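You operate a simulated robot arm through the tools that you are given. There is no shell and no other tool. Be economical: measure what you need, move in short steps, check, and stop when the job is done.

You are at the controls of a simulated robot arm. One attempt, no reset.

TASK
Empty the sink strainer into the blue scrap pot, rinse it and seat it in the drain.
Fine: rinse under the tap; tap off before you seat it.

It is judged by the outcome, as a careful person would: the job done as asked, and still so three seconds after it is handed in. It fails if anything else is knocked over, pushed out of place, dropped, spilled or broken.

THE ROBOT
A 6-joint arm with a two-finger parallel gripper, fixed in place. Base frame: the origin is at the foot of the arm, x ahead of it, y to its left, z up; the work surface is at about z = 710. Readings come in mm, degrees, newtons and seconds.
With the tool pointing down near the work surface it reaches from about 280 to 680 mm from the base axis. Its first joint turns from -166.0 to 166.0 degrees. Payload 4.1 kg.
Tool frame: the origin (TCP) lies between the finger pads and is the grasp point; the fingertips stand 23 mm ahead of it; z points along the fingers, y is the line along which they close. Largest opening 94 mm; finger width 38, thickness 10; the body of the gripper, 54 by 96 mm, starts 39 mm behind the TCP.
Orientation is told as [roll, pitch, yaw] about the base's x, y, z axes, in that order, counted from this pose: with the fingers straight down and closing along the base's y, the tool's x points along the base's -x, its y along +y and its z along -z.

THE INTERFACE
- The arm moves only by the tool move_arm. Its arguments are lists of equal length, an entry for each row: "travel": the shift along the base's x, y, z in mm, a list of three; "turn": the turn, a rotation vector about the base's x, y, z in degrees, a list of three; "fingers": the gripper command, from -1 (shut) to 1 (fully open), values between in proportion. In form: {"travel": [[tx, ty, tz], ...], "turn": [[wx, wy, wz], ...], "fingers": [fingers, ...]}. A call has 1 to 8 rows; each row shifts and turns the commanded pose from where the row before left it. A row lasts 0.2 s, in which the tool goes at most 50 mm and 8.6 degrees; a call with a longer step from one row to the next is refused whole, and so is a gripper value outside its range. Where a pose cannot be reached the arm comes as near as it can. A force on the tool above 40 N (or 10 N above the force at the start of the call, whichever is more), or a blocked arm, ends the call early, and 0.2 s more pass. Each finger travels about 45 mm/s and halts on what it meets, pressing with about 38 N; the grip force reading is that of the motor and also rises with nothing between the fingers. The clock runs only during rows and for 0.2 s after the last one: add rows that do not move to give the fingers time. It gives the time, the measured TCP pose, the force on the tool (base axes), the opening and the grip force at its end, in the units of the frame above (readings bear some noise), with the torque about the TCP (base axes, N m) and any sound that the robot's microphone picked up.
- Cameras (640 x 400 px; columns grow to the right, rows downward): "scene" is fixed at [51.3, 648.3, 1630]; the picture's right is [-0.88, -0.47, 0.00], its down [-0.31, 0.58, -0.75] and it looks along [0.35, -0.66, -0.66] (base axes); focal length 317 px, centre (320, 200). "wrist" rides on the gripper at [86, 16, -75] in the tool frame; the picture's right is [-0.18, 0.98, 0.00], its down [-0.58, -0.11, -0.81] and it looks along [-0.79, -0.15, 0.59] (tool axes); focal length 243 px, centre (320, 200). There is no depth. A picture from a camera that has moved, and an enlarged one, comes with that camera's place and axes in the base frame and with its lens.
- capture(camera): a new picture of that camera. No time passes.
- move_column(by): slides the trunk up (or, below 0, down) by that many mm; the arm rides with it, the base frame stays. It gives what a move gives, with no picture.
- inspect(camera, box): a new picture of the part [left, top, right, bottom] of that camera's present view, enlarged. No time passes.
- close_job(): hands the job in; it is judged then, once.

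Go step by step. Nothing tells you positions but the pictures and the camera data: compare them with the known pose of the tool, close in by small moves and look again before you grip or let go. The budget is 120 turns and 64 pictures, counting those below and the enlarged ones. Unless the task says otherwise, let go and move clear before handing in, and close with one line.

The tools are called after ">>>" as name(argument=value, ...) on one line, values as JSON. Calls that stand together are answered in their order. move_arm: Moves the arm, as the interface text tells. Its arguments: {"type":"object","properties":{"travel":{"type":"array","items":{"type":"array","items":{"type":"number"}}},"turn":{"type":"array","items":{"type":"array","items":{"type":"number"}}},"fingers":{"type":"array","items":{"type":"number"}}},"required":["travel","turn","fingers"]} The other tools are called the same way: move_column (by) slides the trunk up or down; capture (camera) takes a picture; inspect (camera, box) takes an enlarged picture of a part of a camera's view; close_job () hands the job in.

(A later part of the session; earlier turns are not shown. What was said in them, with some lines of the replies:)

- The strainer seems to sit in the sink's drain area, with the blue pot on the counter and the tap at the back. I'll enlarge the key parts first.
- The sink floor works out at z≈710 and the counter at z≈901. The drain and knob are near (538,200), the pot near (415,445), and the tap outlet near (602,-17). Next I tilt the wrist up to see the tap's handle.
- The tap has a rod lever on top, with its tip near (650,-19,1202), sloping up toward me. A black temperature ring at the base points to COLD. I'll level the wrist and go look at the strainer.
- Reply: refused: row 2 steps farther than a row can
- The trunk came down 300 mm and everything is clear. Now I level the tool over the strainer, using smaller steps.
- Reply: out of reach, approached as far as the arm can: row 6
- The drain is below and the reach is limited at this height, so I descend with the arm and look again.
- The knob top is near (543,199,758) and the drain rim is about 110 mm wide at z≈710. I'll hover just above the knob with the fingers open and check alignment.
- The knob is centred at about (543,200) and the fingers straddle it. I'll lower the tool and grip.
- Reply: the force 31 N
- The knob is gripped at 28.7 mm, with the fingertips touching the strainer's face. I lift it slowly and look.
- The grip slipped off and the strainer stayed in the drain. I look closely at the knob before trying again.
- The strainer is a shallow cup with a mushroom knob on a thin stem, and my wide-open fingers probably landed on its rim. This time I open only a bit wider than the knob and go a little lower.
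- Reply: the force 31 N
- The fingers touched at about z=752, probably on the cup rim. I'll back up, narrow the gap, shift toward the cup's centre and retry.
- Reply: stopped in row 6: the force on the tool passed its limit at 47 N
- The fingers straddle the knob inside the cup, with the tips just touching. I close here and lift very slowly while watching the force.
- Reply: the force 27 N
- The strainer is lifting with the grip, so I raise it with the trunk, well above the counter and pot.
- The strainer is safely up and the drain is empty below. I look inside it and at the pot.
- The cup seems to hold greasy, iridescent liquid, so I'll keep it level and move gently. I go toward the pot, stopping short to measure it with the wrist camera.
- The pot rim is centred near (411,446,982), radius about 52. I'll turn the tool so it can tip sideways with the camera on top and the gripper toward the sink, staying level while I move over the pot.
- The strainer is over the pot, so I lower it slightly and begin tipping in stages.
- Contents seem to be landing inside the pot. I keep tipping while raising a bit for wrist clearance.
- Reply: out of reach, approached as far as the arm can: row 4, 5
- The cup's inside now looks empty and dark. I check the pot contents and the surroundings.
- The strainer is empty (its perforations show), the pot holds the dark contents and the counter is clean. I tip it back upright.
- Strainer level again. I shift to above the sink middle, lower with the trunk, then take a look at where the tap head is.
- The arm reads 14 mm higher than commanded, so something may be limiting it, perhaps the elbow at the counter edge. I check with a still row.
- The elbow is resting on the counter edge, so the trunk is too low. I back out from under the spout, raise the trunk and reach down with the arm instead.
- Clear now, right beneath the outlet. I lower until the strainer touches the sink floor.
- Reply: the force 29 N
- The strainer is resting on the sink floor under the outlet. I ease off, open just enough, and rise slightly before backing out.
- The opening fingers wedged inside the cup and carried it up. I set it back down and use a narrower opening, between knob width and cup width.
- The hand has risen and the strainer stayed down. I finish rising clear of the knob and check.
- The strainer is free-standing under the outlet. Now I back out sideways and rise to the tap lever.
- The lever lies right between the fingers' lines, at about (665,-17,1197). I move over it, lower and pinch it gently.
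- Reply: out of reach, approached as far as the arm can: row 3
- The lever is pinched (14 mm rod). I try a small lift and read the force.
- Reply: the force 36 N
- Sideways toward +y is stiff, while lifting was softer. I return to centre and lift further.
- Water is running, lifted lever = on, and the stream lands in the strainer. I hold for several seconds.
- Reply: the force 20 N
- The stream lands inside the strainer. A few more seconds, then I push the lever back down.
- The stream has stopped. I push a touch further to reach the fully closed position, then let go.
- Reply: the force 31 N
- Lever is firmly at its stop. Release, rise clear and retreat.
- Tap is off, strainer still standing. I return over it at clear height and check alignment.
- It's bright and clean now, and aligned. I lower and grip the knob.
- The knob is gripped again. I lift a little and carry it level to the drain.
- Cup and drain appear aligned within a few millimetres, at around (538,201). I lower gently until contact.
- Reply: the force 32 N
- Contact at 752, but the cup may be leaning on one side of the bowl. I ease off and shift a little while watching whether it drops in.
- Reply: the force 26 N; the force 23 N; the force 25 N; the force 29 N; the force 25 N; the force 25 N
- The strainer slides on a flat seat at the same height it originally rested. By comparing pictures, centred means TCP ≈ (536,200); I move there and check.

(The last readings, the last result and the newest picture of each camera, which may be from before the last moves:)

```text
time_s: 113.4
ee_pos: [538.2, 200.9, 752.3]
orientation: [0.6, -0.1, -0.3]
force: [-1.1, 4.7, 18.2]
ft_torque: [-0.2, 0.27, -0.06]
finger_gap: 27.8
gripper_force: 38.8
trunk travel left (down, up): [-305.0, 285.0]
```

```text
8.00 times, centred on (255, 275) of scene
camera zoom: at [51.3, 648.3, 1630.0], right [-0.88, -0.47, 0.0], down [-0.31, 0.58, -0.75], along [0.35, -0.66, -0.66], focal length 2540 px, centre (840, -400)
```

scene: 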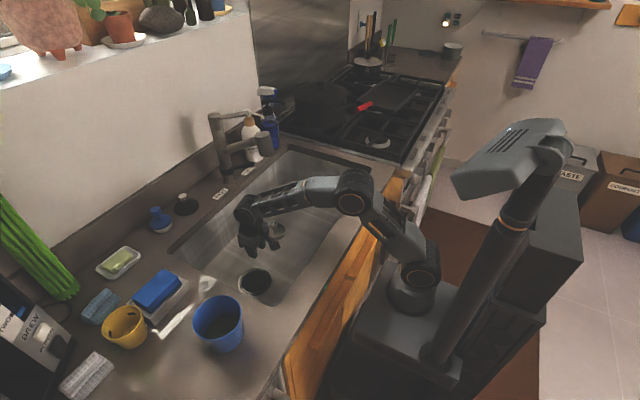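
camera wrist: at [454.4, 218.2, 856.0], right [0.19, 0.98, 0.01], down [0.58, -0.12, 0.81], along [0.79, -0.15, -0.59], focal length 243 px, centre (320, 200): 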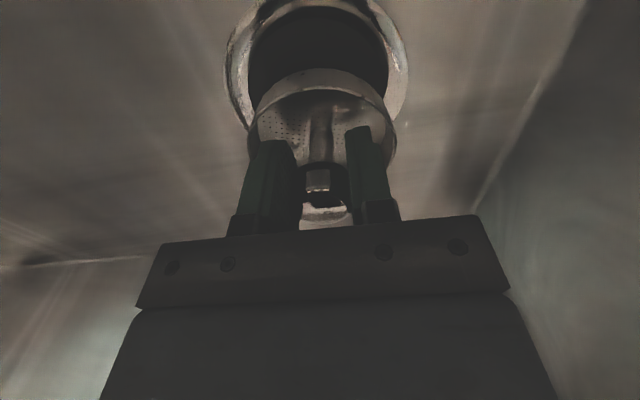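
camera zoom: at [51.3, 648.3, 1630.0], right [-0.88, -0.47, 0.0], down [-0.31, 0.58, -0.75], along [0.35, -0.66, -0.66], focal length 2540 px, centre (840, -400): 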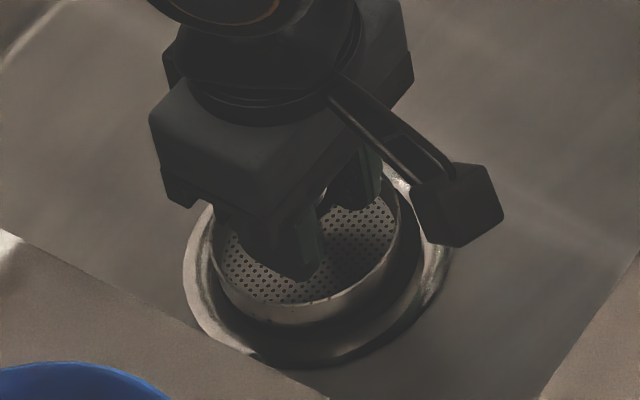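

>>> move_arm(travel=[[-2, 0, 0], [-1.5, 0, 0], [0, 0, 0]], turn=[[0, 0, 0], [0, 0, 0], [0, 0, 0]], fingers=[-1, -1, -1])

>>> move_arm(travel=[[0, 0, 1], [0, 0, 0], [0, 0, 0], [0, 0, 0], [0, 0, 3], [0, 0, 6], [0, 0, 6], [0, 0, 0]], turn=[[0, 0, 0], [0, 0, 0], [0, 0, 0], [0, 0, 0], [0, 0, 0], [0, 0, 0], [0, 0, 0], [0, 0, 0]], fingers=[-1, -0.335, -0.335, -0.335, -0.335, -0.335, -0.335, -0.335])

>>> move_arm(travel=[[0, 0, 15], [0, 0, 20], [0, 0, 25], [0, 0, 30], [0, 0, 0]], turn=[[0, 0, 0], [0, 0, 0], [0, 0, 0], [0, 0, 0], [0, 0, 0]], fingers=[-0.335, -0.335, -0.335, -0.335, -0.335])

>>> inspect(camera="scene", box=[235, 260, 275, 300])

```text
time_s: 114.2
ee_pos: [535.7, 200.6, 752.1]
orientation: [0.5, -0.2, -0.3]
force: [8.2, -3.6, 22.4]
ft_torque: [-0.67, -0.07, 0.21]
finger_gap: 27.9
gripper_force: 37.9
trunk travel left (down, up): [-305.0, 285.0]
```

```text
time_s: 116.0
ee_pos: [533.5, 202.1, 767.6]
orientation: [0.5, -0.1, -0.4]
force: [0.1, -0.2, -0.9]
ft_torque: [-0.03, -0.05, 0.0]
finger_gap: 31.5
gripper_force: 0.3
trunk travel left (down, up): [-305.0, 285.0]
```

```text
time_s: 117.2
ee_pos: [536.6, 203.4, 858.8]
orientation: [0.5, 0.0, -0.5]
force: [0.1, -0.8, -0.4]
ft_torque: [-0.02, -0.01, 0.02]
finger_gap: 31.1
gripper_force: 0.0
trunk travel left (down, up): [-305.0, 285.0]
```

```text
10.00 times, centred on (255, 280) of scene
camera zoom: at [51.3, 648.3, 1630.0], right [-0.88, -0.47, 0.0], down [-0.31, 0.58, -0.75], along [0.35, -0.66, -0.66], focal length 3174 px, centre (970, -600)
```

zoom: 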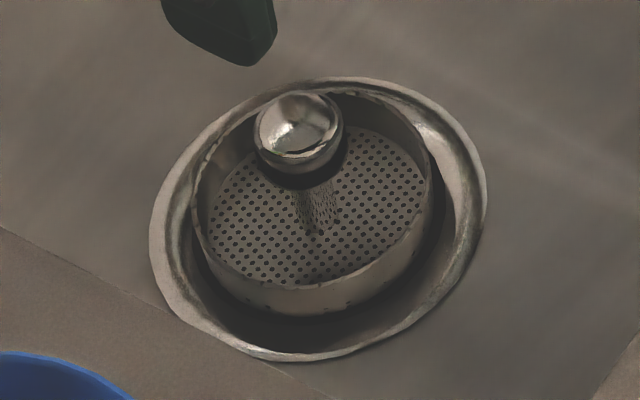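

The strainer sits in the drain exactly where it did at first, now clean and level. I move clear and take a last overall look.

>>> move_column(by=250)

>>> capture(camera="scene")

```text
time_s: 119.8
ee_pos: [534.8, 203.4, 1107.9]
orientation: [0.4, -0.1, -0.4]
force: [-0.4, -0.4, -0.2]
ft_torque: [0.01, 0.02, 0.0]
finger_gap: 31.3
gripper_force: 0.1
trunk travel left (down, up): [-555.0, 35.0]
```

```text
0 pictures are left
```

scene: 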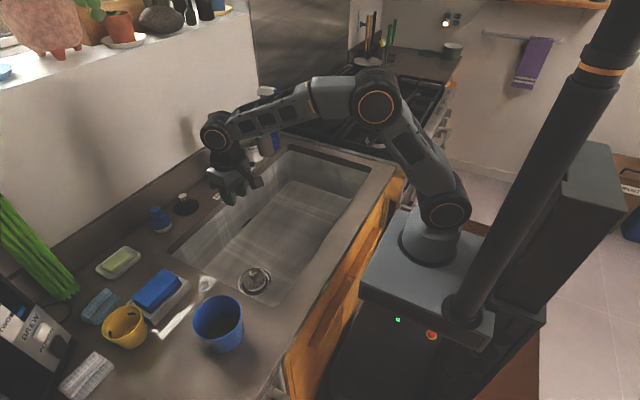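

Everything is in place: the strainer is seated, the water is off, the pot is upright and the arm is clear. I'm handing the job in.

>>> close_job()

```text
The job is handed in.
```

The strainer was emptied into the blue pot, rinsed for about ten seconds under the tap, and seated in the drain after the tap was turned off.
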